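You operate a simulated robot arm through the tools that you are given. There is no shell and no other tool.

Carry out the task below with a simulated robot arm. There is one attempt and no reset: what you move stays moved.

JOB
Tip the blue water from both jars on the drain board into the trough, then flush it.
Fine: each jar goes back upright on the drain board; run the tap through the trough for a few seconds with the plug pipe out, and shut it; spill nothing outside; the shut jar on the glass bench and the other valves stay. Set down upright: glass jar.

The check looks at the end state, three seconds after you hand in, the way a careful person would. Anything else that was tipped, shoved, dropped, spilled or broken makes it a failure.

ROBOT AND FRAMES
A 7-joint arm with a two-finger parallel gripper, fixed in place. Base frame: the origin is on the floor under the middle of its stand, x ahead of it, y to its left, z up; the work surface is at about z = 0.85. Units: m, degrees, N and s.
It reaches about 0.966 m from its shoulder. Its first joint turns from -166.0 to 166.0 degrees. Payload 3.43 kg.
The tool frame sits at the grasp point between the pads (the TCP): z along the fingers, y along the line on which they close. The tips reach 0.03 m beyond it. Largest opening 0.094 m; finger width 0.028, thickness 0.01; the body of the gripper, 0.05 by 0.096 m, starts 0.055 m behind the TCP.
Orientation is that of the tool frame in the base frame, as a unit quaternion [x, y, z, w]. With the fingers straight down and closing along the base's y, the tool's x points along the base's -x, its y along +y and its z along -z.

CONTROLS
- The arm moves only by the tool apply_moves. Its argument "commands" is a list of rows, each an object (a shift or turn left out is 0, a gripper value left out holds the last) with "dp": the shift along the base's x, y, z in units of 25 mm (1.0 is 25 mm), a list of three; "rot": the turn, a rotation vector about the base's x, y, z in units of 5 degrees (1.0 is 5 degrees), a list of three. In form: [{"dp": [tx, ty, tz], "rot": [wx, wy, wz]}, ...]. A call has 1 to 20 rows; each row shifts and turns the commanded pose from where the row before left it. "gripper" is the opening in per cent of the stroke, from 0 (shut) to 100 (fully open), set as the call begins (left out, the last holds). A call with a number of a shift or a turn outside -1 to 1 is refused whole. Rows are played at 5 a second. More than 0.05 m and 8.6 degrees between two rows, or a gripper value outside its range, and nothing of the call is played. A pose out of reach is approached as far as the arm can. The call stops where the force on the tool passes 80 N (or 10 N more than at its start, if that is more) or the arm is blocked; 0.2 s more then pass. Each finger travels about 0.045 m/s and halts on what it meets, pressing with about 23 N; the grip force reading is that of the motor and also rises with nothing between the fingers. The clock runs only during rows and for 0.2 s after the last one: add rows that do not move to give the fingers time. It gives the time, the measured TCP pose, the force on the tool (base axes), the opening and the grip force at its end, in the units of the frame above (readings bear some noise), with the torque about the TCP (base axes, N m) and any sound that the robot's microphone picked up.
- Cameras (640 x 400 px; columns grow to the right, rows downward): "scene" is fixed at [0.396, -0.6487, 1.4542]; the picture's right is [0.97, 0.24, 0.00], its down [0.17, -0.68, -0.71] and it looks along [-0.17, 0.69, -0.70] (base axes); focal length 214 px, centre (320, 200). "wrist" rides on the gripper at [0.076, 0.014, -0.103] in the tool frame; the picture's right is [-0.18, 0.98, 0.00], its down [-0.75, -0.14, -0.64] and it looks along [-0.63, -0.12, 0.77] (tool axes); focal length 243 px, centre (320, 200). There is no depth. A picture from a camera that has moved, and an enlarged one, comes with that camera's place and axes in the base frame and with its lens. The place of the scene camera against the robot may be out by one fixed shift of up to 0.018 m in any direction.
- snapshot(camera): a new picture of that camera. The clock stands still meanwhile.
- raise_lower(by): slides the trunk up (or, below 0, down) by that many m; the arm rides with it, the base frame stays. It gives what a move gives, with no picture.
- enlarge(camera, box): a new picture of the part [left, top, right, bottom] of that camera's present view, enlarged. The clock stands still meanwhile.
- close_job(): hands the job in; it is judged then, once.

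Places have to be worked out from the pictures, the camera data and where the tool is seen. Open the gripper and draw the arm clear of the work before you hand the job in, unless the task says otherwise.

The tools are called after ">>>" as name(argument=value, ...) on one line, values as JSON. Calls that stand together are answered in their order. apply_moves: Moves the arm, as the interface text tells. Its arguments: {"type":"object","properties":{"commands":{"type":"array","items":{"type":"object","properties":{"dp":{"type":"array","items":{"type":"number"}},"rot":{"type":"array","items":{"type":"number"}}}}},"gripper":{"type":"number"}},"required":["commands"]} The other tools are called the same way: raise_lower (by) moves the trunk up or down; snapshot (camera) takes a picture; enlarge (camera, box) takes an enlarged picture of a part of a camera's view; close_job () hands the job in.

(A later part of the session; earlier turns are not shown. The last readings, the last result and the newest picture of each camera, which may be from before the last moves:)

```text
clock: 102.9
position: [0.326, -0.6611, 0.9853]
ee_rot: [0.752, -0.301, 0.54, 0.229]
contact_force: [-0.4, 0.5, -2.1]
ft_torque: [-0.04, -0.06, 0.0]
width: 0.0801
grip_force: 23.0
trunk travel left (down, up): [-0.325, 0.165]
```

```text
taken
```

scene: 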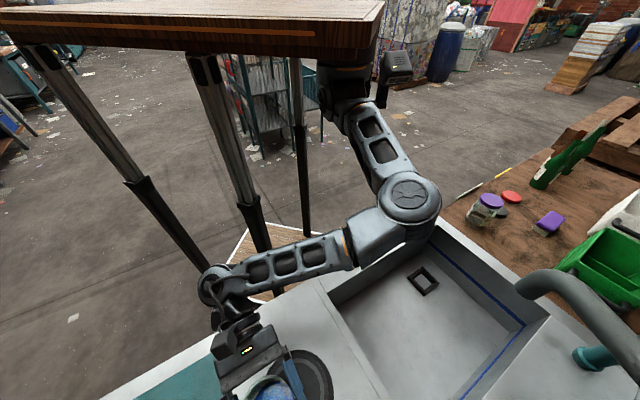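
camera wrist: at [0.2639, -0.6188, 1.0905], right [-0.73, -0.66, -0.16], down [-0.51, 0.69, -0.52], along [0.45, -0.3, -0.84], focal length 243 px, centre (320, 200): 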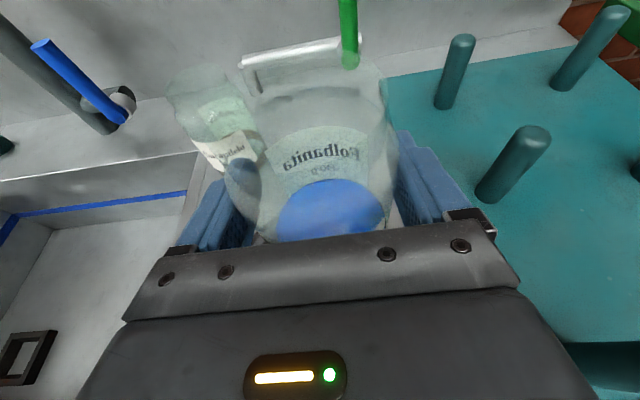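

No slip seen in the grip. I'll carry the jar sideways in front of jar 2 towards the trough, slowly.

>>> apply_moves(commands=[{"dp": [0.15, 0.15, 0]}, {"dp": [0.26, 0.26, 0]}, {"dp": [0.374, 0.374, 0]}, {"dp": [0.374, 0.374, 0]}, {"dp": [0.374, 0.374, 0]}, {"dp": [0.374, 0.374, 0]}, {"dp": [0.374, 0.374, 0]}, {"dp": [0.374, 0.374, 0]}, {"dp": [0.374, 0.374, 0]}, {"dp": [0.374, 0.374, 0]}, {"dp": [0.374, 0.374, 0]}, {"dp": [0.374, 0.374, 0]}, {"dp": [0.374, 0.374, 0]}, {"dp": [0.374, 0.374, 0]}, {"dp": [0.374, 0.374, 0]}, {"dp": [0.374, 0.374, 0]}])

>>> snapshot(camera="wrist")

```text
clock: 106.3
position: [0.4689, -0.5216, 0.9853]
ee_rot: [0.753, -0.301, 0.539, 0.228]
contact_force: [0.1, -1.2, -2.3]
ft_torque: [0.03, -0.02, -0.01]
width: 0.08
grip_force: 22.9
trunk travel left (down, up): [-0.325, 0.165]
```

```text
taken
camera wrist: at [0.4056, -0.4783, 1.0902], right [-0.73, -0.66, -0.15], down [-0.51, 0.69, -0.52], along [0.45, -0.3, -0.84], focal length 243 px, centre (320, 200)
```

wrist: 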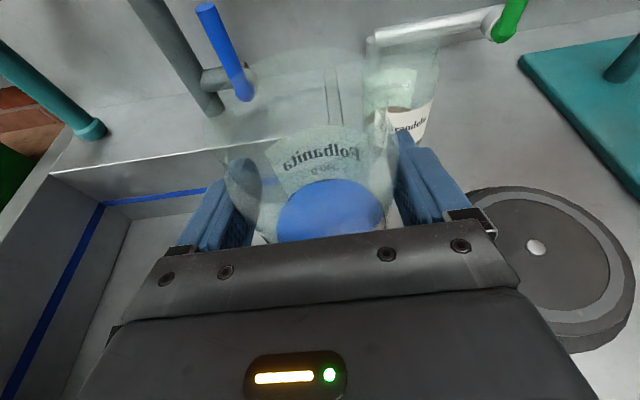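

The jar is steady at the trough edge, with jar 2 untouched behind. I'll continue to the pouring spot while yawing +35°, as worked before.

>>> apply_moves(commands=[{"dp": [0.244, 0.335, -0.078], "rot": [0, 0, 0.389]}, {"dp": [0.244, 0.335, -0.078], "rot": [0, 0, 0.389]}, {"dp": [0.244, 0.335, -0.078], "rot": [0, 0, 0.389]}, {"dp": [0.244, 0.335, -0.078], "rot": [0, 0, 0.389]}, {"dp": [0.244, 0.335, -0.078], "rot": [0, 0, 0.389]}, {"dp": [0.244, 0.335, -0.078], "rot": [0, 0, 0.389]}, {"dp": [0.244, 0.335, -0.078], "rot": [0, 0, 0.389]}, {"dp": [0.244, 0.335, -0.078], "rot": [0, 0, 0.389]}, {"dp": [0.244, 0.335, -0.078], "rot": [0, 0, 0.389]}, {"dp": [0.244, 0.335, -0.078], "rot": [0, 0, 0.389]}, {"dp": [0.244, 0.335, -0.078], "rot": [0, 0, 0.389]}, {"dp": [0.244, 0.335, -0.078], "rot": [0, 0, 0.389]}, {"dp": [0.244, 0.335, -0.078], "rot": [0, 0, 0.389]}, {"dp": [0.244, 0.335, -0.078], "rot": [0, 0, 0.389]}, {"dp": [0.244, 0.335, -0.078], "rot": [0, 0, 0.389]}, {"dp": [0.244, 0.335, -0.078], "rot": [0, 0, 0.389]}, {"dp": [0.244, 0.335, -0.078], "rot": [0, 0, 0.389]}, {"dp": [0.244, 0.335, -0.078], "rot": [0, 0, 0.389]}, {}])

>>> snapshot(camera="wrist")

>>> snapshot(camera="scene")

```text
clock: 110.3
position: [0.5782, -0.3701, 0.9518]
ee_rot: [0.808, -0.061, 0.584, 0.056]
contact_force: [-0.5, -0.2, -3.3]
ft_torque: [0.01, 0.02, -0.01]
width: 0.08
grip_force: 22.6
trunk travel left (down, up): [-0.325, 0.165]
```

```text
taken
camera wrist: at [0.5019, -0.3703, 1.0557], right [-0.22, -0.96, -0.15], down [-0.81, 0.27, -0.52], along [0.54, 0.01, -0.84], focal length 243 px, centre (320, 200)
```

wrist: 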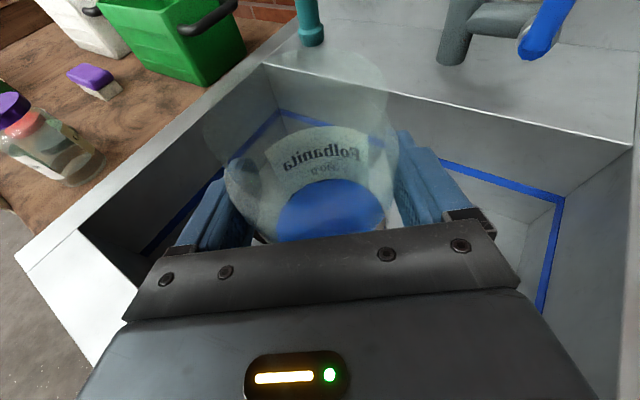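

```text
taken
```

scene: 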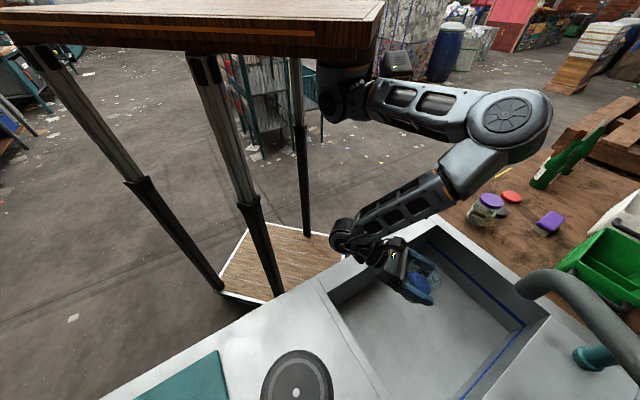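

Exactly at the earlier pour pose, jar upright with no slip. I'll start the pour: 60° at 15°/s.

>>> apply_moves(commands=[{"rot": [0.562, -0.097, -0.187]}, {"rot": [0.562, -0.097, -0.187]}, {"rot": [0.562, -0.097, -0.187]}, {"rot": [0.562, -0.097, -0.187]}, {"rot": [0.562, -0.097, -0.187]}, {"rot": [0.562, -0.097, -0.187]}, {"rot": [0.562, -0.097, -0.187]}, {"rot": [0.562, -0.097, -0.187]}, {"rot": [0.562, -0.097, -0.187]}, {"rot": [0.562, -0.097, -0.187]}, {"rot": [0.562, -0.097, -0.187]}, {"rot": [0.562, -0.097, -0.187]}, {"rot": [0.562, -0.097, -0.187]}, {"rot": [0.562, -0.097, -0.187]}, {"rot": [0.562, -0.097, -0.187]}, {"rot": [0.562, -0.097, -0.187]}, {"rot": [0.562, -0.097, -0.187]}, {"rot": [0.562, -0.097, -0.187]}, {"rot": [0.562, -0.097, -0.187]}, {"rot": [0.562, -0.097, -0.187]}])

>>> snapshot(camera="scene")

>>> snapshot(camera="wrist")

```text
clock: 114.5
position: [0.5774, -0.3721, 0.9514]
ee_rot: [0.67, -0.457, 0.533, -0.243]
contact_force: [-0.2, -0.6, -2.6]
ft_torque: [-0.06, -0.01, -0.06]
width: 0.0799
grip_force: 23.5
trunk travel left (down, up): [-0.325, 0.165]
```

```text
taken
```

scene: 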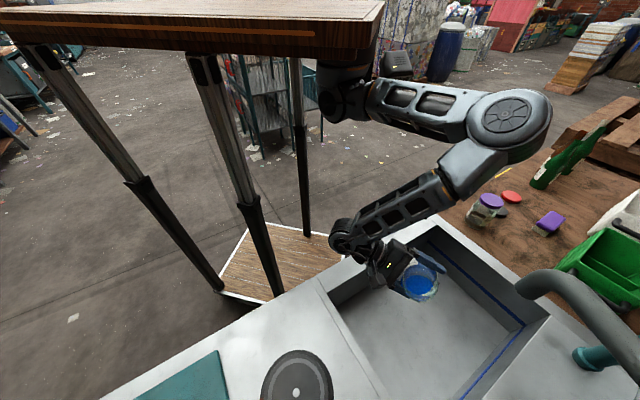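

```text
taken
camera wrist: at [0.4757, -0.4276, 1.0088], right [-0.35, -0.3, -0.89], down [-0.56, 0.82, -0.05], along [0.75, 0.48, -0.45], focal length 243 px, centre (320, 200)
```

wrist: 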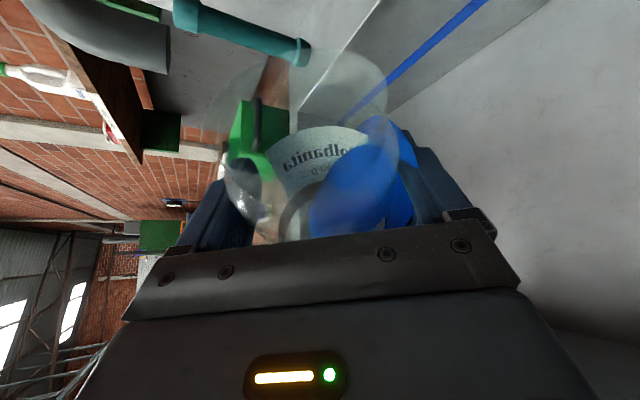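

The water is nearing the rim over the middle of the trough. I'll continue another 60°.

>>> apply_moves(commands=[{"rot": [0.562, -0.097, -0.187]}, {"rot": [0.562, -0.097, -0.187]}, {"rot": [0.562, -0.097, -0.187]}, {"rot": [0.562, -0.097, -0.187]}, {"rot": [0.562, -0.097, -0.187]}, {"rot": [0.562, -0.097, -0.187]}, {"rot": [0.562, -0.097, -0.187]}, {"rot": [0.562, -0.097, -0.187]}, {"rot": [0.562, -0.097, -0.187]}, {"rot": [0.562, -0.097, -0.187]}, {"rot": [0.562, -0.097, -0.187]}, {"rot": [0.562, -0.097, -0.187]}, {"rot": [0.562, -0.097, -0.187]}, {"rot": [0.562, -0.097, -0.187]}, {"rot": [0.562, -0.097, -0.187]}, {"rot": [0.562, -0.097, -0.187]}, {"rot": [0.562, -0.097, -0.187]}, {"rot": [0.562, -0.097, -0.187]}, {"rot": [0.562, -0.097, -0.187]}, {"rot": [0.562, -0.097, -0.187]}])

>>> apply_moves(commands=[{"rot": [0.562, -0.097, -0.187]}, {"rot": [0.562, -0.097, -0.187]}, {"rot": [0.562, -0.097, -0.187]}, {"rot": [0.562, -0.097, -0.187]}, {"rot": [0.562, -0.097, -0.187]}, {"rot": [0.562, -0.097, -0.187]}, {}, {}, {}, {}, {}])

>>> snapshot(camera="wrist")

>>> enlarge(camera="scene", box=[330, 210, 530, 335])

```text
clock: 118.7
position: [0.5775, -0.3716, 0.9511]
ee_rot: [-0.353, 0.73, -0.339, 0.478]
contact_force: [-0.2, -0.1, -1.7]
ft_torque: [0.01, 0.05, 0.03]
width: 0.0797
grip_force: 23.5
trunk travel left (down, up): [-0.325, 0.165]
```

```text
clock: 121.1
position: [0.5785, -0.37, 0.9512]
ee_rot: [-0.234, 0.776, -0.261, 0.525]
contact_force: [-0.2, 0.3, -1.8]
ft_torque: [0.0, 0.04, 0.0]
width: 0.0801
grip_force: 23.3
trunk travel left (down, up): [-0.325, 0.165]
```

```text
taken
camera wrist: at [0.453, -0.392, 0.9213], right [-0.02, 0.86, -0.51], down [-0.33, 0.47, 0.81], along [0.94, 0.19, 0.27], focal length 243 px, centre (320, 200)
```

wrist: 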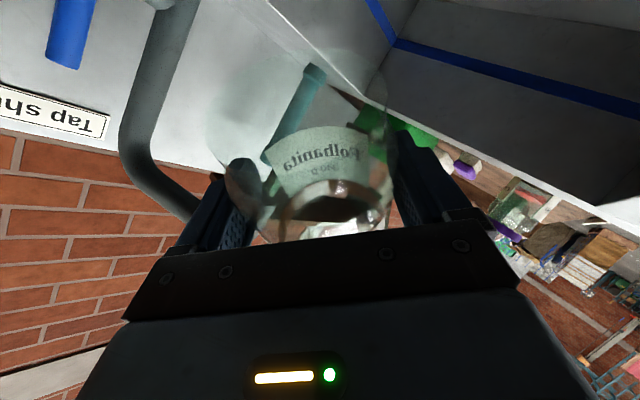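

```text
3.20 times, centred on (430, 272) of scene
camera zoom: at [0.396, -0.6487, 1.4542], right [0.97, 0.24, 0.0], down [0.17, -0.68, -0.71], along [-0.17, 0.69, -0.7], focal length 686 px, centre (-32, -32)
```

zoom: 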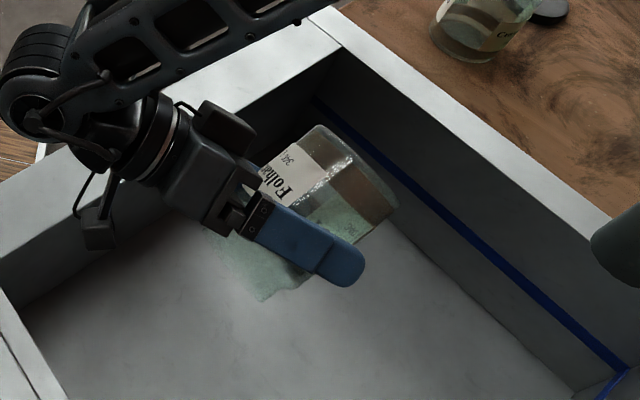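

Jar 1 is empty too and hasn't slipped. I'll roll it back upright by 138°.

>>> apply_moves(commands=[{"rot": [-0.937, 0.162, 0.312]}, {"rot": [-0.937, 0.162, 0.312]}, {"rot": [-0.937, 0.162, 0.312]}, {"rot": [-0.937, 0.162, 0.312]}, {"rot": [-0.937, 0.162, 0.312]}, {"rot": [-0.937, 0.162, 0.312]}, {"rot": [-0.937, 0.162, 0.312]}, {"rot": [-0.937, 0.162, 0.312]}, {"rot": [-0.937, 0.162, 0.312]}, {"rot": [-0.937, 0.162, 0.312]}, {"rot": [-0.937, 0.162, 0.312]}, {"rot": [-0.937, 0.162, 0.312]}, {"rot": [-0.937, 0.162, 0.312]}, {"rot": [-0.937, 0.162, 0.312]}, {"rot": [-0.937, 0.162, 0.312]}, {"rot": [-0.937, 0.162, 0.312]}, {"rot": [-0.937, 0.162, 0.312]}, {"rot": [-0.937, 0.162, 0.312]}, {"rot": [-0.937, 0.162, 0.312]}, {"rot": [-0.937, 0.162, 0.312]}])

>>> apply_moves(commands=[{"rot": [-0.937, 0.162, 0.312]}, {"rot": [-0.937, 0.162, 0.312]}, {"rot": [-0.937, 0.162, 0.312]}, {"rot": [-0.937, 0.162, 0.312]}, {"rot": [-0.937, 0.162, 0.312]}, {"rot": [-0.937, 0.162, 0.312]}, {"rot": [-0.937, 0.162, 0.312]}, {"rot": [-0.56, 0.097, 0.187]}, {}])

>>> snapshot(camera="wrist")

```text
clock: 125.3
position: [0.5756, -0.3703, 0.9501]
ee_rot: [0.745, -0.319, 0.57, -0.135]
contact_force: [-0.2, 0.0, -2.7]
ft_torque: [-0.04, 0.0, 0.01]
width: 0.08
grip_force: 23.3
trunk travel left (down, up): [-0.325, 0.165]
```

```text
clock: 127.3
position: [0.5773, -0.3695, 0.9505]
ee_rot: [0.807, -0.06, 0.584, 0.059]
contact_force: [-0.5, 0.1, -2.4]
ft_torque: [0.02, 0.02, -0.02]
width: 0.0797
grip_force: 23.4
trunk travel left (down, up): [-0.325, 0.165]
```

```text
taken
camera wrist: at [0.501, -0.3696, 1.056], right [-0.22, -0.96, -0.15], down [-0.81, 0.27, -0.52], along [0.54, 0.01, -0.84], focal length 243 px, centre (320, 200)
```

wrist: 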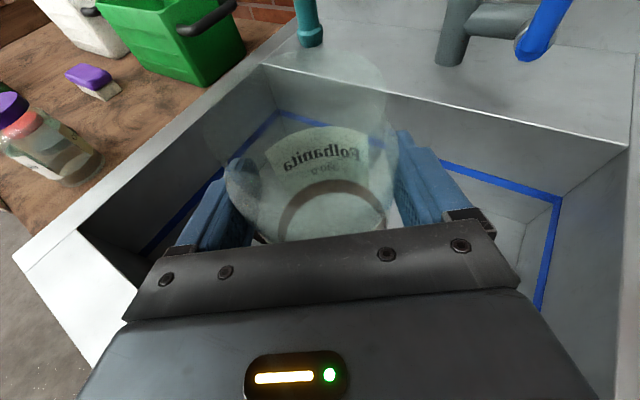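

Upright, empty, no slip. I'll retrace the path: back to the trough's left edge while yawing to -45°.

>>> apply_moves(commands=[{"dp": [-0.244, -0.335, 0.078], "rot": [0, 0, -0.389]}, {"dp": [-0.244, -0.335, 0.078], "rot": [0, 0, -0.389]}, {"dp": [-0.244, -0.335, 0.078], "rot": [0, 0, -0.389]}, {"dp": [-0.244, -0.335, 0.078], "rot": [0, 0, -0.389]}, {"dp": [-0.244, -0.335, 0.078], "rot": [0, 0, -0.389]}, {"dp": [-0.244, -0.335, 0.078], "rot": [0, 0, -0.389]}, {"dp": [-0.244, -0.335, 0.078], "rot": [0, 0, -0.389]}, {"dp": [-0.244, -0.335, 0.078], "rot": [0, 0, -0.389]}, {"dp": [-0.244, -0.335, 0.078], "rot": [0, 0, -0.389]}, {"dp": [-0.244, -0.335, 0.078], "rot": [0, 0, -0.389]}, {"dp": [-0.244, -0.335, 0.078], "rot": [0, 0, -0.389]}, {"dp": [-0.244, -0.335, 0.078], "rot": [0, 0, -0.389]}, {"dp": [-0.244, -0.335, 0.078], "rot": [0, 0, -0.389]}, {"dp": [-0.244, -0.335, 0.078], "rot": [0, 0, -0.389]}, {"dp": [-0.244, -0.335, 0.078], "rot": [0, 0, -0.389]}, {"dp": [-0.244, -0.335, 0.078], "rot": [0, 0, -0.389]}, {"dp": [-0.244, -0.335, 0.078], "rot": [0, 0, -0.389]}, {"dp": [-0.244, -0.335, 0.078], "rot": [0, 0, -0.389]}, {}])

>>> apply_moves(commands=[{"dp": [-0.374, -0.374, 0]}, {"dp": [-0.374, -0.374, 0]}, {"dp": [-0.374, -0.374, 0]}, {"dp": [-0.374, -0.374, 0]}, {"dp": [-0.374, -0.374, 0]}, {"dp": [-0.374, -0.374, 0]}, {"dp": [-0.374, -0.374, 0]}, {"dp": [-0.374, -0.374, 0]}, {"dp": [-0.374, -0.374, 0]}, {"dp": [-0.374, -0.374, 0]}, {"dp": [-0.374, -0.374, 0]}, {"dp": [-0.374, -0.374, 0]}, {"dp": [-0.374, -0.374, 0]}, {"dp": [-0.374, -0.374, 0]}, {"dp": [-0.42, -0.42, 0]}, {}])

>>> snapshot(camera="wrist")

```text
clock: 131.3
position: [0.4672, -0.5209, 0.985]
ee_rot: [0.752, -0.302, 0.538, 0.232]
contact_force: [0.8, -0.3, -2.1]
ft_torque: [0.02, 0.01, 0.01]
width: 0.0797
grip_force: 23.0
trunk travel left (down, up): [-0.325, 0.165]
```

```text
clock: 134.7
position: [0.3263, -0.6624, 0.9844]
ee_rot: [0.752, -0.301, 0.539, 0.232]
contact_force: [-0.1, 0.3, -1.7]
ft_torque: [-0.02, -0.01, -0.01]
width: 0.0798
grip_force: 22.8
trunk travel left (down, up): [-0.325, 0.165]
```

```text
taken
camera wrist: at [0.2639, -0.6194, 1.0894], right [-0.73, -0.66, -0.15], down [-0.51, 0.69, -0.52], along [0.45, -0.3, -0.84], focal length 243 px, centre (320, 200)
```

wrist: 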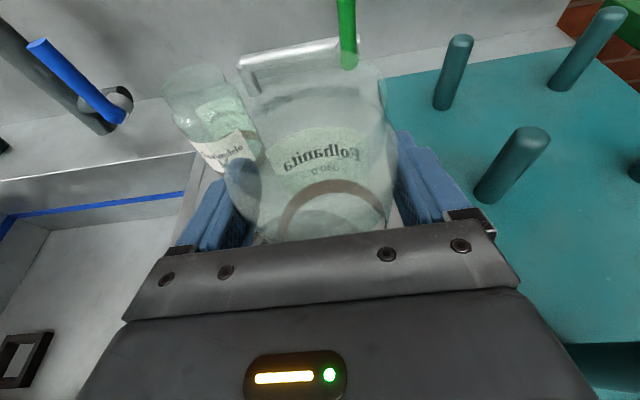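

Everything matches the outbound picture. I'll move forward to above the original spot, descending to z≈0.955.

>>> apply_moves(commands=[{"dp": [0.311, -0.312, -0.083]}, {"dp": [0.311, -0.312, -0.083]}, {"dp": [0.311, -0.312, -0.083]}, {"dp": [0.311, -0.312, -0.083]}, {"dp": [0.311, -0.312, -0.083]}, {"dp": [0.311, -0.312, -0.083]}, {"dp": [0.311, -0.312, -0.083]}, {"dp": [0.311, -0.312, -0.083]}, {"dp": [0.311, -0.312, -0.083]}, {"dp": [0.311, -0.312, -0.083]}, {"dp": [0.311, -0.312, -0.083]}, {"dp": [0.311, -0.312, -0.083]}, {"dp": [0.311, -0.312, -0.083]}, {"dp": [0.311, -0.312, -0.083]}, {}])

>>> snapshot(camera="wrist")

```text
clock: 137.9
position: [0.4348, -0.7732, 0.9564]
ee_rot: [0.752, -0.301, 0.539, 0.231]
contact_force: [-0.3, 0.4, -2.5]
ft_torque: [0.01, 0.0, 0.0]
width: 0.08
grip_force: 23.1
trunk travel left (down, up): [-0.325, 0.165]
```

```text
taken
camera wrist: at [0.3732, -0.7289, 1.0599], right [-0.73, -0.66, -0.15], down [-0.51, 0.69, -0.52], along [0.45, -0.3, -0.84], focal length 243 px, centre (320, 200)
```

wrist: 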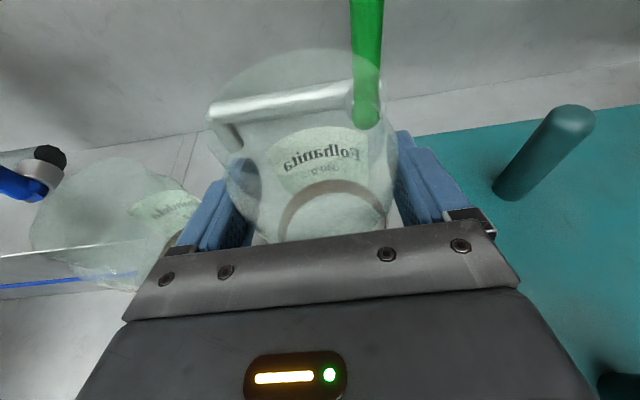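

Same picture as just after lifting. I'll lower to z≈0.921, then feel for contact.

>>> apply_moves(commands=[{"dp": [0, 0, -0.25]}, {"dp": [0, 0, -0.3]}, {"dp": [0, 0, -0.3]}, {"dp": [0, 0, -0.25]}, {"dp": [0, 0, -0.2]}, {"dp": [0, 0, -0.12]}, {}])

>>> apply_moves(commands=[{"dp": [0, 0, -0.08]}, {"dp": [0, 0, -0.08]}, {}])

```text
clock: 139.5
position: [0.4362, -0.7709, 0.9208]
ee_rot: [0.753, -0.3, 0.538, 0.23]
contact_force: [0.0, 0.4, -2.0]
ft_torque: [0.01, 0.02, 0.0]
width: 0.0796
grip_force: 22.5
trunk travel left (down, up): [-0.325, 0.165]
```

```text
clock: 140.3
position: [0.4355, -0.7722, 0.9165]
ee_rot: [0.752, -0.301, 0.539, 0.231]
contact_force: [-0.2, -0.3, -2.0]
ft_torque: [-0.02, 0.02, 0.0]
width: 0.0798
grip_force: 22.8
trunk travel left (down, up): [-0.325, 0.165]
```

Still carrying (-2 N) at z=0.9165. Two more 2 mm steps.

>>> apply_moves(commands=[{"dp": [0, 0, -0.07]}, {"dp": [0, 0, -0.07]}, {}])

```text
clock: 141.1
position: [0.4357, -0.7715, 0.9151]
ee_rot: [0.752, -0.299, 0.54, 0.231]
contact_force: [-0.9, -0.4, 11.4]
ft_torque: [0.28, -0.17, 0.03]
width: 0.0796
grip_force: 22.8
trunk travel left (down, up): [-0.325, 0.165]
```

Contact (+11 N): the jar is on the board. I'll release gently.

>>> apply_moves(commands=[{"dp": [0, 0, 0.03]}, {}, {}, {}], gripper=90)

>>> apply_moves(commands=[{}, {}, {"dp": [-0.405, 0.405, 0.18]}, {"dp": [-0.405, 0.405, 0.18]}, {"dp": [-0.405, 0.405, 0.18]}, {"dp": [-0.405, 0.405, 0.18]}, {"dp": [-0.405, 0.405, 0.18]}, {"dp": [-0.405, 0.405, 0.18]}, {"dp": [-0.405, 0.405, 0.18]}, {"dp": [-0.405, 0.405, 0.18]}, {"dp": [-0.405, 0.405, 0.18]}, {}], gripper=100)

>>> snapshot(camera="wrist")

```text
clock: 142.1
position: [0.4361, -0.772, 0.9129]
ee_rot: [0.753, -0.3, 0.539, 0.231]
contact_force: [-0.2, -0.9, 0.4]
ft_torque: [0.0, 0.02, -0.05]
width: 0.0846
grip_force: 0.1
trunk travel left (down, up): [-0.325, 0.165]
```

```text
clock: 144.7
position: [0.345, -0.6819, 0.9547]
ee_rot: [0.752, -0.301, 0.539, 0.232]
contact_force: [-0.9, -0.3, 0.3]
ft_torque: [-0.01, 0.01, 0.02]
width: 0.0939
grip_force: 0.1
trunk travel left (down, up): [-0.325, 0.165]
```

```text
taken
camera wrist: at [0.2828, -0.6384, 1.0583], right [-0.73, -0.66, -0.15], down [-0.51, 0.68, -0.52], along [0.45, -0.3, -0.84], focal length 243 px, centre (320, 200)
```

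wrist: 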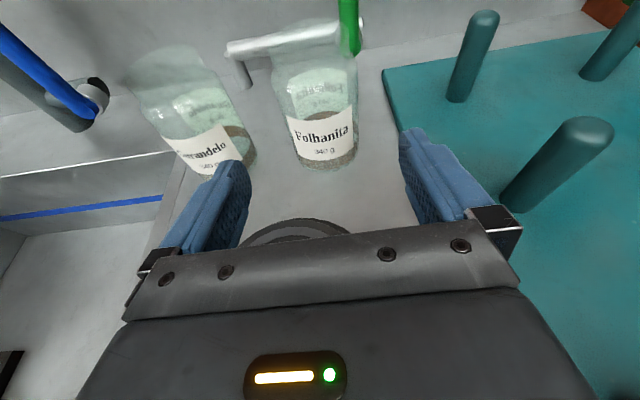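

Both jars now stand upright and empty on the drain board. Next the tap: triangulating two views puts the blue lever at u≈0.0685, d≈0.935, from z≈0.897 to 0.998. I'll move in front of it with the gripper narrowed to ~55 mm and the tool yawed +15°.

>>> apply_moves(commands=[{"dp": [0.596, 0.596, 0.1], "rot": [0, 0, 0.25]}, {"dp": [0.596, 0.596, 0.1], "rot": [0, 0, 0.25]}, {"dp": [0.596, 0.596, 0.1], "rot": [0, 0, 0.25]}, {"dp": [0.596, 0.596, 0.1], "rot": [0, 0, 0.25]}, {"dp": [0.596, 0.596, 0.1], "rot": [0, 0, 0.25]}, {"dp": [0.596, 0.596, 0.1], "rot": [0, 0, 0.25]}, {"dp": [0.596, 0.596, 0.1], "rot": [0, 0, 0.25]}, {"dp": [0.596, 0.596, 0.1], "rot": [0, 0, 0.25]}, {"dp": [0.596, 0.596, 0.1], "rot": [0, 0, 0.25]}, {"dp": [0.596, 0.596, 0.1], "rot": [0, 0, 0.25]}, {"dp": [0.596, 0.596, 0.1], "rot": [0, 0, 0.25]}, {"dp": [0.596, 0.596, 0.1], "rot": [0, 0, 0.25]}, {}], gripper=60)

>>> snapshot(camera="wrist")

>>> snapshot(camera="scene")

```text
clock: 147.5
position: [0.5237, -0.5002, 0.9832]
ee_rot: [0.784, -0.201, 0.564, 0.16]
contact_force: [-0.9, -0.2, -0.6]
ft_torque: [-0.01, 0.02, -0.02]
width: 0.0563
grip_force: 0.0
trunk travel left (down, up): [-0.325, 0.165]
```

```text
taken
camera wrist: at [0.4526, -0.475, 1.088], right [-0.54, -0.83, -0.15], down [-0.67, 0.53, -0.52], along [0.51, -0.18, -0.84], focal length 243 px, centre (320, 200)
```

wrist: 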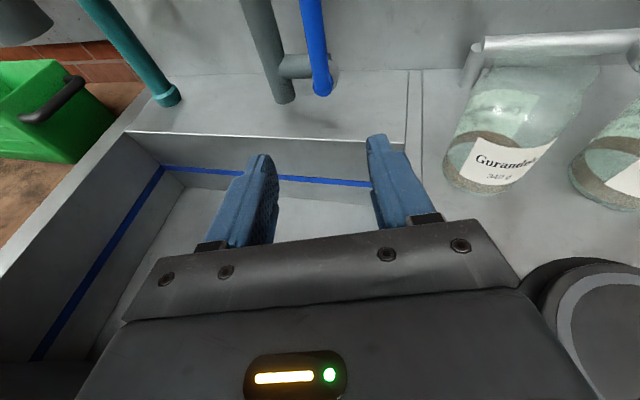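

```text
taken
```

scene: 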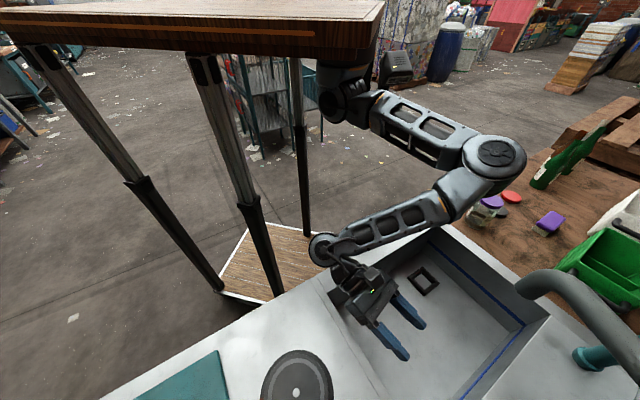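

The lever lies ahead on the tool line, no reach problems. I'll advance about 60% of the way and check alignment.

>>> apply_moves(commands=[{"dp": [0.507, -0.293, -0.051]}, {"dp": [0.507, -0.293, -0.051]}, {"dp": [0.507, -0.293, -0.051]}, {"dp": [0.507, -0.293, -0.051]}, {"dp": [0.507, -0.293, -0.051]}, {"dp": [0.507, -0.293, -0.051]}, {"dp": [0.507, -0.293, -0.051]}, {"dp": [0.507, -0.293, -0.051]}, {}])

>>> snapshot(camera="wrist")

>>> snapshot(camera="scene")

```text
clock: 149.5
position: [0.6256, -0.5607, 0.9748]
ee_rot: [0.784, -0.2, 0.565, 0.159]
contact_force: [-0.2, -0.4, -0.2]
ft_torque: [-0.02, -0.02, -0.01]
width: 0.0562
grip_force: 0.0
trunk travel left (down, up): [-0.325, 0.165]
```

```text
taken
camera wrist: at [0.5545, -0.5353, 1.0796], right [-0.54, -0.83, -0.15], down [-0.67, 0.53, -0.52], along [0.51, -0.18, -0.84], focal length 243 px, centre (320, 200)
```

wrist: 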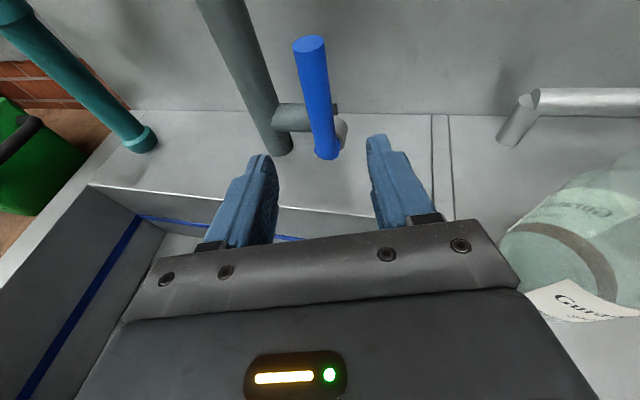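

```text
taken
```

scene: 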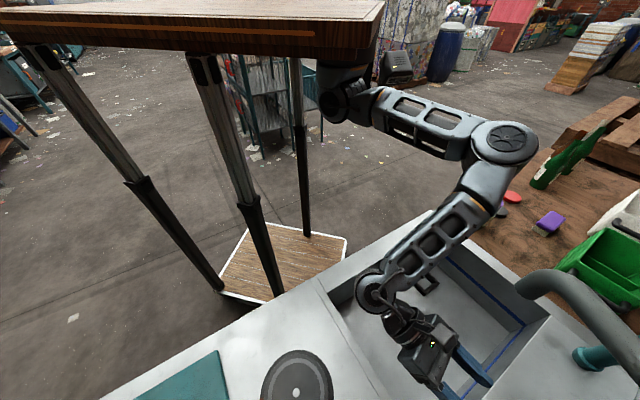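

The lever is centred between the fingers' lines (u≈0.0695 against tool line 0.0716). I'll advance the rest so the fingers straddle the upper half of the lever.

>>> apply_moves(commands=[{"dp": [0.5, -0.3, -0.06]}, {"dp": [0.5, -0.3, -0.06]}, {"dp": [0.5, -0.3, -0.06]}, {"dp": [0.5, -0.3, -0.06]}, {"dp": [0.5, -0.3, -0.06]}, {"dp": [0.5, -0.3, -0.06]}, {}])

>>> snapshot(camera="wrist")

>>> snapshot(camera="scene")

```text
clock: 151.1
position: [0.6997, -0.6044, 0.9646]
ee_rot: [0.784, -0.2, 0.565, 0.159]
contact_force: [0.3, -0.3, -0.8]
ft_torque: [0.01, -0.02, -0.03]
width: 0.0563
grip_force: 0.1
trunk travel left (down, up): [-0.325, 0.165]
```

```text
taken
camera wrist: at [0.6292, -0.5786, 1.0694], right [-0.54, -0.83, -0.15], down [-0.67, 0.53, -0.52], along [0.51, -0.18, -0.84], focal length 243 px, centre (320, 200)
```

wrist: 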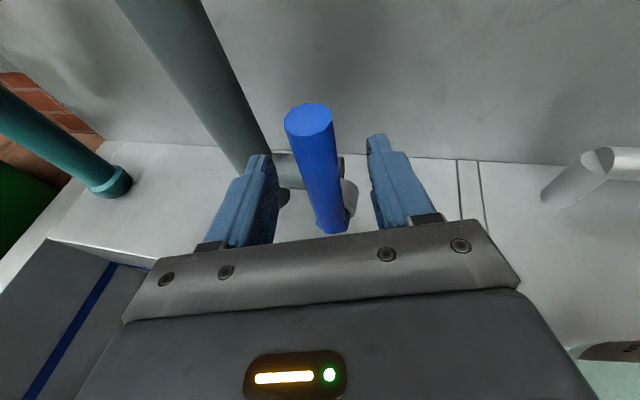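

```text
taken
```

scene: 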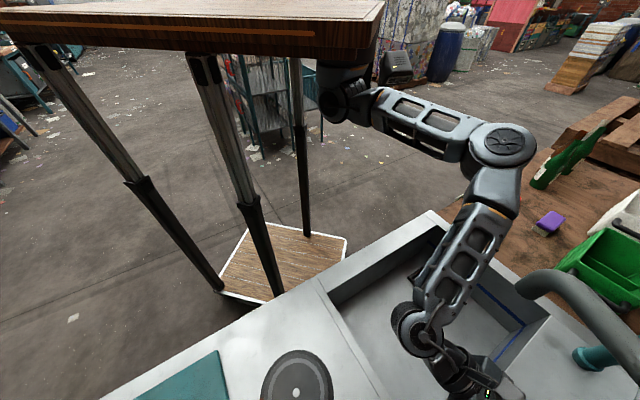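

The lever is centred between the fingers with no contact. I'll narrow the gap to about 34 mm so the fingers sit close on both sides without squeezing.

>>> apply_moves(commands=[{}, {}, {}], gripper=35)

>>> snapshot(camera="wrist")

```text
clock: 151.9
position: [0.7016, -0.6043, 0.9634]
ee_rot: [0.785, -0.2, 0.565, 0.16]
contact_force: [-0.6, 0.0, -0.5]
ft_torque: [0.0, -0.01, -0.03]
width: 0.0329
grip_force: 0.0
trunk travel left (down, up): [-0.325, 0.165]
```

```text
taken
camera wrist: at [0.6291, -0.5785, 1.0694], right [-0.54, -0.83, -0.15], down [-0.67, 0.53, -0.52], along [0.51, -0.18, -0.84], focal length 243 px, centre (320, 200)
```

wrist: 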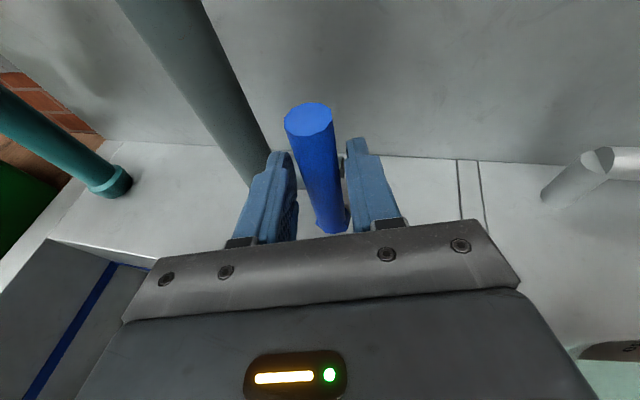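

The lever sits between the fingers, untouched. I'll try the first 15° of opening: roll with a small arc towards -u (right), watching the force.

>>> apply_moves(commands=[{"dp": [-0.147, -0.147, -0.01], "rot": [0.82, -0.478, -0.31]}, {"dp": [-0.145, -0.145, -0.03], "rot": [0.82, -0.478, -0.31]}, {"dp": [-0.142, -0.142, -0.045], "rot": [0.82, -0.478, -0.31]}, {}])

>>> snapshot(camera="wrist")

```text
clock: 152.9
position: [0.6897, -0.6156, 0.9635]
ee_rot: [0.752, -0.301, 0.58, 0.084]
contact_force: [0.0, 2.4, 0.0]
ft_torque: [-0.02, -0.07, 0.05]
width: 0.0339
grip_force: 0.6
trunk travel left (down, up): [-0.325, 0.165]
```

```text
taken
camera wrist: at [0.6065, -0.6057, 1.0617], right [-0.57, -0.73, -0.39], down [-0.56, 0.69, -0.46], along [0.6, -0.05, -0.8], focal length 243 px, centre (320, 200)
```

wrist: 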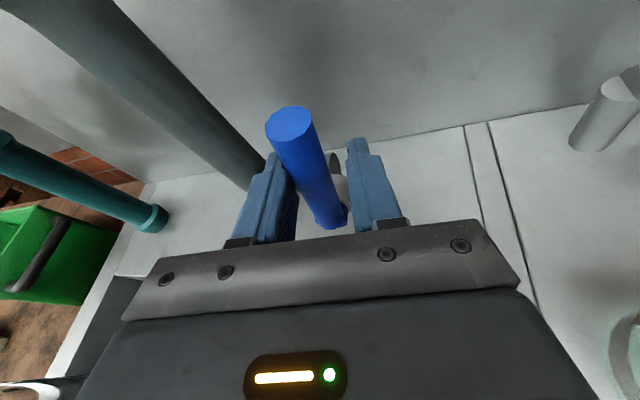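

The left finger just touched the lever (2.4 N). I'll continue the arc by another 15° and see whether it yields.

>>> apply_moves(commands=[{"dp": [-0.139, -0.139, -0.06], "rot": [0.82, -0.478, -0.31]}, {"dp": [-0.136, -0.136, -0.08], "rot": [0.82, -0.478, -0.31]}, {"dp": [-0.132, -0.132, -0.095], "rot": [0.82, -0.478, -0.31]}, {}])

>>> snapshot(camera="wrist")

>>> snapshot(camera="scene")

```text
clock: 153.9
position: [0.6797, -0.6257, 0.9569]
ee_rot: [0.706, -0.395, 0.588, 0.007]
contact_force: [-0.9, 1.8, 0.7]
ft_torque: [-0.04, -0.05, 0.01]
width: 0.0339
grip_force: 0.9
trunk travel left (down, up): [-0.325, 0.165]
```

```text
taken
camera wrist: at [0.5851, -0.6289, 1.0453], right [-0.56, -0.57, -0.6], down [-0.45, 0.82, -0.37], along [0.7, 0.06, -0.71], focal length 243 px, centre (320, 200)
```

wrist: 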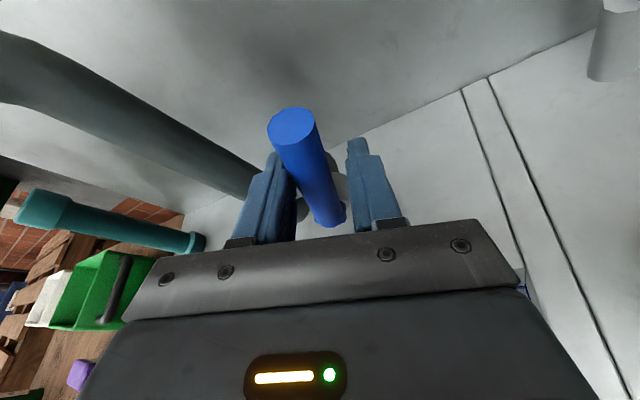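

```text
taken
```

scene: 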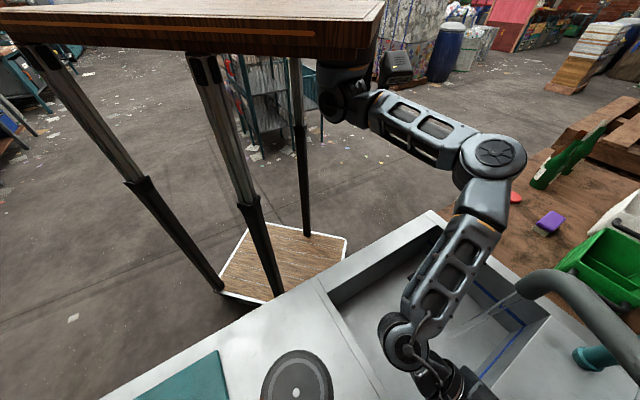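

The lever yields easily and moves with the fingers. There seems to be something at the spout in the scene picture, so I'll zoom in.

>>> enlarge(camera="scene", box=[430, 240, 590, 370])

```text
3.08 times, centred on (510, 305) of scene
camera zoom: at [0.396, -0.6487, 1.4542], right [0.97, 0.24, 0.0], down [0.17, -0.68, -0.71], along [-0.17, 0.69, -0.7], focal length 660 px, centre (-265, -123)
```

zoom: 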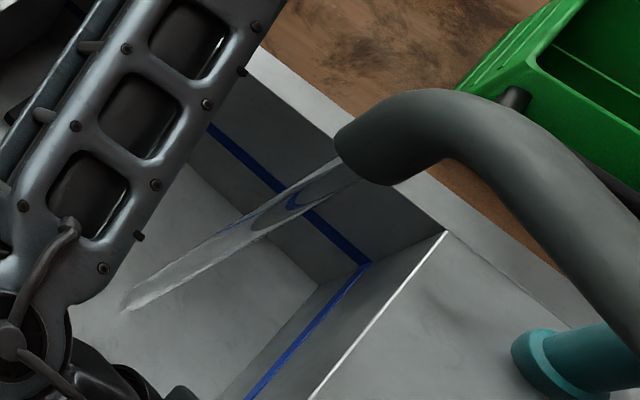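

Water is running straight from the spout down into the trough. I'll open 10° more and let it run several seconds.

>>> apply_moves(commands=[{"dp": [-0.127, -0.127, -0.11], "rot": [0.82, -0.478, -0.31]}, {"dp": [-0.122, -0.122, -0.12], "rot": [0.82, -0.478, -0.31]}, {}, {}, {}, {}, {}, {}, {}, {}, {}, {}, {}, {}, {}, {}, {}, {}, {}, {}])

>>> enlarge(camera="scene", box=[330, 210, 590, 390])

>>> snapshot(camera="wrist")

```text
clock: 158.1
position: [0.6734, -0.6321, 0.9509]
ee_rot: [0.669, -0.456, 0.586, -0.044]
contact_force: [0.7, 0.6, 0.4]
ft_torque: [0.01, 0.01, 0.02]
width: 0.0329
grip_force: 0.0
trunk travel left (down, up): [-0.325, 0.165]
```

```text
2.22 times, centred on (460, 300) of scene
camera zoom: at [0.396, -0.6487, 1.4542], right [0.97, 0.24, 0.0], down [0.17, -0.68, -0.71], along [-0.17, 0.69, -0.7], focal length 477 px, centre (9, -22)
```

zoom: 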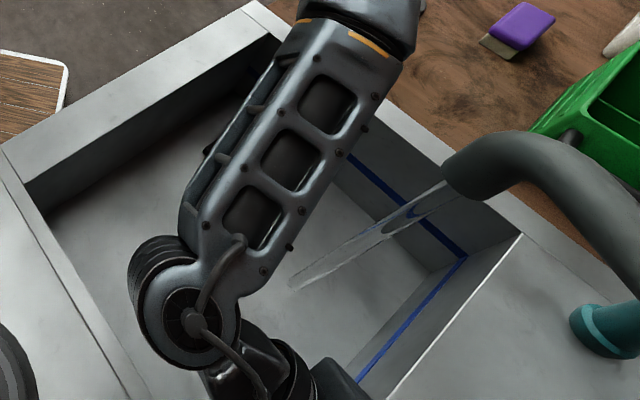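

```text
taken
camera wrist: at [0.5717, -0.6422, 1.0308], right [-0.53, -0.45, -0.72], down [-0.37, 0.89, -0.28], along [0.76, 0.12, -0.64], focal length 243 px, centre (320, 200)
```

wrist: 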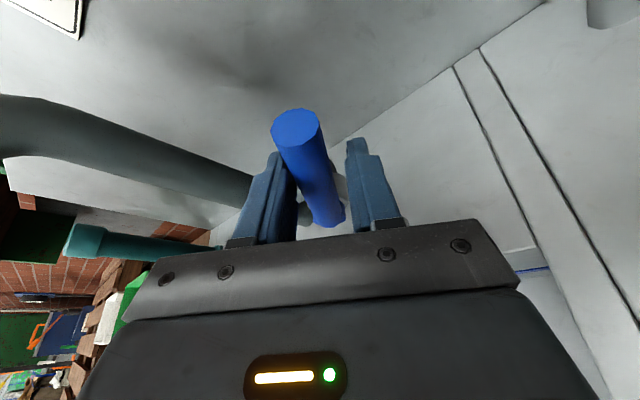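

The tap has been running about 5 s and drains freely; the lever stays put. I'll let it run 2 s more and then bring the lever back by the reverse arc.

>>> apply_moves(commands=[{}, {}, {}, {}, {}, {}, {}, {}, {"dp": [0.122, 0.122, 0.12], "rot": [-0.82, 0.478, 0.31]}, {"dp": [0.127, 0.127, 0.11], "rot": [-0.82, 0.478, 0.31]}, {"dp": [0.132, 0.132, 0.095], "rot": [-0.82, 0.478, 0.31]}, {"dp": [0.136, 0.136, 0.08], "rot": [-0.82, 0.478, 0.31]}, {"dp": [0.139, 0.139, 0.06], "rot": [-0.82, 0.478, 0.31]}, {"dp": [0.142, 0.142, 0.045], "rot": [-0.82, 0.478, 0.31]}, {"dp": [0.145, 0.145, 0.03], "rot": [-0.82, 0.478, 0.31]}, {"dp": [0.147, 0.147, 0.01], "rot": [-0.82, 0.478, 0.31]}, {}])

>>> snapshot(camera="wrist")

>>> enlarge(camera="scene", box=[430, 240, 590, 370])

```text
clock: 161.7
position: [0.7005, -0.6054, 0.9656]
ee_rot: [0.785, -0.199, 0.564, 0.159]
contact_force: [-0.6, -0.5, 0.1]
ft_torque: [-0.01, -0.01, 0.02]
width: 0.0334
grip_force: 0.6
trunk travel left (down, up): [-0.325, 0.165]
```

```text
taken
camera wrist: at [0.6292, -0.5791, 1.0702], right [-0.54, -0.83, -0.15], down [-0.67, 0.53, -0.52], along [0.51, -0.18, -0.84], focal length 243 px, centre (320, 200)
```

wrist: 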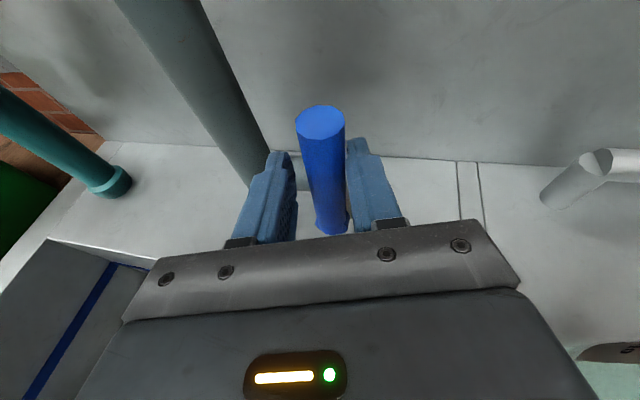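

```text
3.08 times, centred on (510, 305) of scene
camera zoom: at [0.396, -0.6487, 1.4542], right [0.97, 0.24, 0.0], down [0.17, -0.68, -0.71], along [-0.17, 0.69, -0.7], focal length 660 px, centre (-265, -123)
```

zoom: 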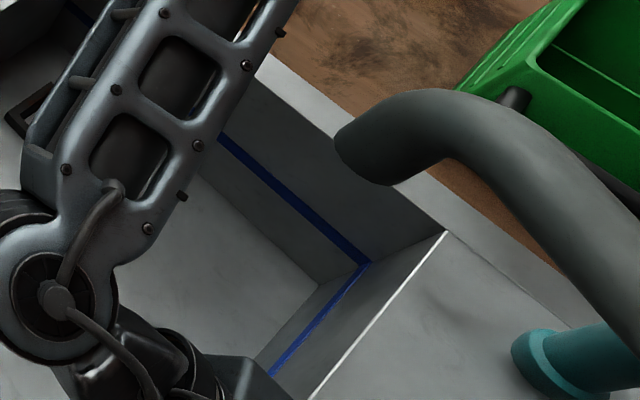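

The stream has stopped, but the lever is still a few degrees right of its original upright (finger play). I'll push it +u in small steps until it meets its stop or is vertical again.

>>> apply_moves(commands=[{"dp": [0.07, 0.07, 0]}, {"dp": [0.07, 0.07, 0]}, {}])

>>> snapshot(camera="wrist")

```text
clock: 162.5
position: [0.7034, -0.6009, 0.9663]
ee_rot: [0.785, -0.2, 0.565, 0.159]
contact_force: [-1.9, -1.4, 1.1]
ft_torque: [0.0, 0.0, -0.05]
width: 0.0343
grip_force: 0.9
trunk travel left (down, up): [-0.325, 0.165]
```

```text
taken
camera wrist: at [0.632, -0.5752, 1.0698], right [-0.54, -0.83, -0.15], down [-0.67, 0.53, -0.52], along [0.51, -0.18, -0.84], focal length 243 px, centre (320, 200)
```

wrist: 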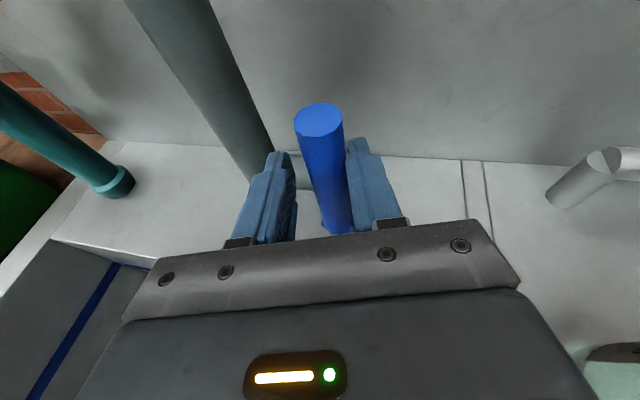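

The lever top is back at u≈0.069, its original upright position. I'll nudge 1.5 mm more to feel whether it is against its shut stop.

>>> apply_moves(commands=[{"dp": [0.045, 0.045, 0]}, {}])

```text
clock: 163.1
position: [0.7036, -0.5998, 0.9656]
ee_rot: [0.785, -0.2, 0.564, 0.159]
contact_force: [-5.7, 0.0, -1.1]
ft_torque: [0.0, -0.06, -0.06]
width: 0.0346
grip_force: 1.8
trunk travel left (down, up): [-0.325, 0.165]
```

The force rises to ~6 N while the lever holds, so it is at its shut stop. One more tiny nudge to be sure, then I'll centre the fingers and open.

>>> apply_moves(commands=[{"dp": [0.04, 0.04, 0]}, {}])

>>> snapshot(camera="wrist")

>>> enlarge(camera="scene", box=[430, 240, 590, 370])

```text
clock: 163.7
position: [0.7043, -0.6006, 0.9662]
ee_rot: [0.784, -0.2, 0.565, 0.16]
contact_force: [-9.7, -3.6, 1.4]
ft_torque: [-0.01, -0.11, -0.13]
width: 0.0371
grip_force: 3.4
trunk travel left (down, up): [-0.325, 0.165]
```

```text
taken
camera wrist: at [0.6332, -0.5741, 1.0696], right [-0.54, -0.83, -0.15], down [-0.67, 0.53, -0.52], along [0.51, -0.18, -0.84], focal length 243 px, centre (320, 200)
```

wrist: 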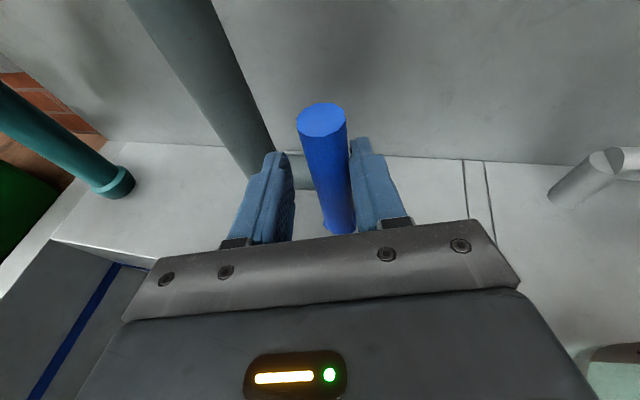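

```text
3.08 times, centred on (510, 305) of scene
camera zoom: at [0.396, -0.6487, 1.4542], right [0.97, 0.24, 0.0], down [0.17, -0.68, -0.71], along [-0.17, 0.69, -0.7], focal length 660 px, centre (-265, -123)
```

zoom: 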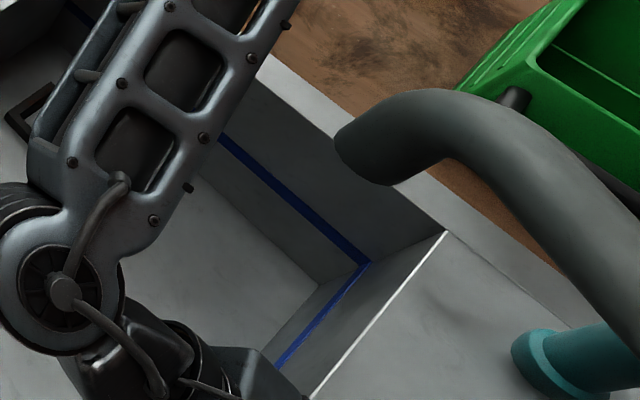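

The lever is firmly at its stop (10 N) and the spout is dry. I'll ease the fingers off it, open them a little, and withdraw straight back.

>>> apply_moves(commands=[{"dp": [-0.06, -0.06, 0]}, {"dp": [-0.06, -0.06, 0]}, {}])

>>> apply_moves(commands=[{}, {}, {}, {"dp": [-0.5, 0.3, 0.1]}, {"dp": [-0.5, 0.3, 0.1]}, {"dp": [-0.5, 0.3, 0.1]}, {"dp": [-0.5, 0.3, 0.1]}, {"dp": [-0.5, 0.3, 0.1]}, {"dp": [-0.5, 0.3, 0.1]}, {"dp": [-0.5, 0.3, 0.1]}, {"dp": [-0.5, 0.3, 0.1]}, {"dp": [-0.5, 0.3, 0.1]}, {"dp": [-0.5, 0.3, 0.1]}, {}], gripper=60)

>>> snapshot(camera="wrist")

>>> snapshot(camera="scene")

```text
clock: 164.5
position: [0.7049, -0.6031, 0.9652]
ee_rot: [0.785, -0.2, 0.565, 0.159]
contact_force: [0.0, -0.3, -0.2]
ft_torque: [0.01, 0.0, 0.02]
width: 0.0333
grip_force: 0.0
trunk travel left (down, up): [-0.325, 0.165]
```

```text
clock: 167.5
position: [0.5772, -0.527, 0.9904]
ee_rot: [0.785, -0.2, 0.564, 0.159]
contact_force: [-0.7, 0.8, 1.0]
ft_torque: [-0.02, 0.01, 0.0]
width: 0.0566
grip_force: 0.0
trunk travel left (down, up): [-0.325, 0.165]
```

```text
taken
camera wrist: at [0.5062, -0.5008, 1.0942], right [-0.54, -0.83, -0.15], down [-0.67, 0.53, -0.52], along [0.51, -0.18, -0.84], focal length 243 px, centre (320, 200)
```

wrist: 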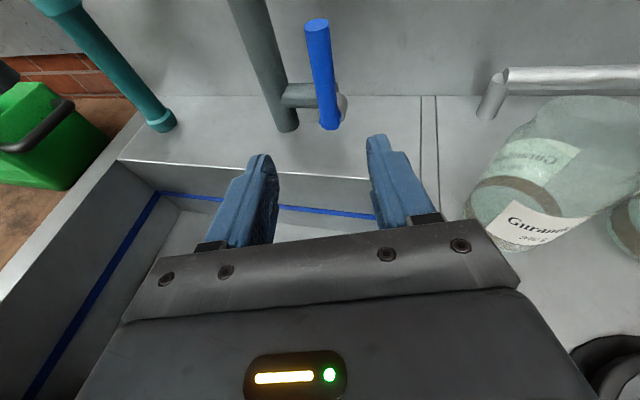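

```text
taken
```

scene: 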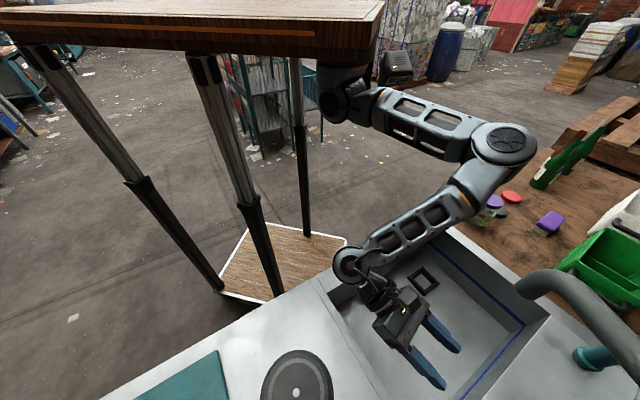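

The lever stands upright as at the start, tap dry, jars fine. I'll open the gripper fully, draw the arm back and up, and inspect everything once more.

>>> apply_moves(commands=[{"dp": [-0.4, 0.2, 0.5]}, {"dp": [-0.4, 0.2, 0.5]}, {"dp": [-0.4, 0.2, 0.5]}, {"dp": [-0.4, 0.2, 0.5]}, {"dp": [-0.4, 0.2, 0.5]}, {"dp": [-0.4, 0.2, 0.5]}, {}], gripper=100)

>>> raise_lower(by=0.12)

>>> snapshot(camera="wrist")

>>> snapshot(camera="scene")

```text
clock: 169.1
position: [0.5175, -0.4958, 1.0649]
ee_rot: [0.785, -0.2, 0.564, 0.159]
contact_force: [0.2, 0.2, -0.4]
ft_torque: [0.04, -0.03, -0.02]
width: 0.0939
grip_force: 0.0
trunk travel left (down, up): [-0.325, 0.165]
```

```text
clock: 170.6
position: [0.5175, -0.4974, 1.1857]
ee_rot: [0.785, -0.201, 0.564, 0.16]
contact_force: [0.3, 0.3, 0.3]
ft_torque: [0.0, -0.01, 0.02]
width: 0.0938
grip_force: 0.0
trunk travel left (down, up): [-0.445, 0.045]
```

```text
taken
camera wrist: at [0.4466, -0.4712, 1.2897], right [-0.54, -0.83, -0.15], down [-0.67, 0.53, -0.52], along [0.51, -0.18, -0.84], focal length 243 px, centre (320, 200)
```

wrist: 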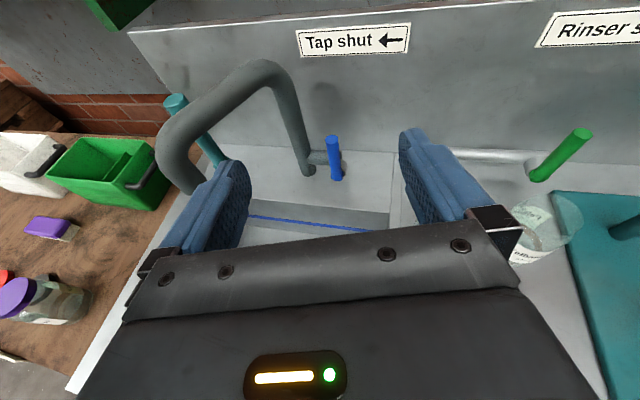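

```text
taken
```

scene: 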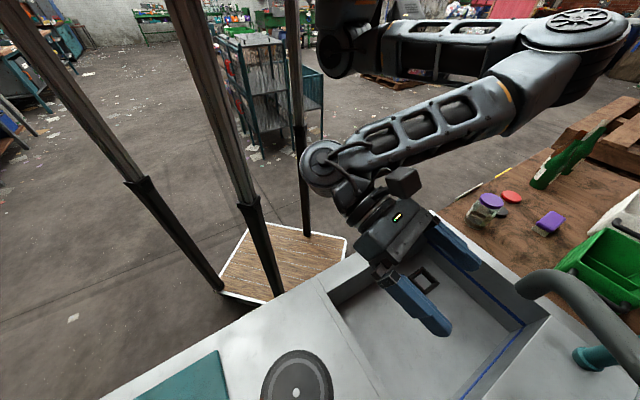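

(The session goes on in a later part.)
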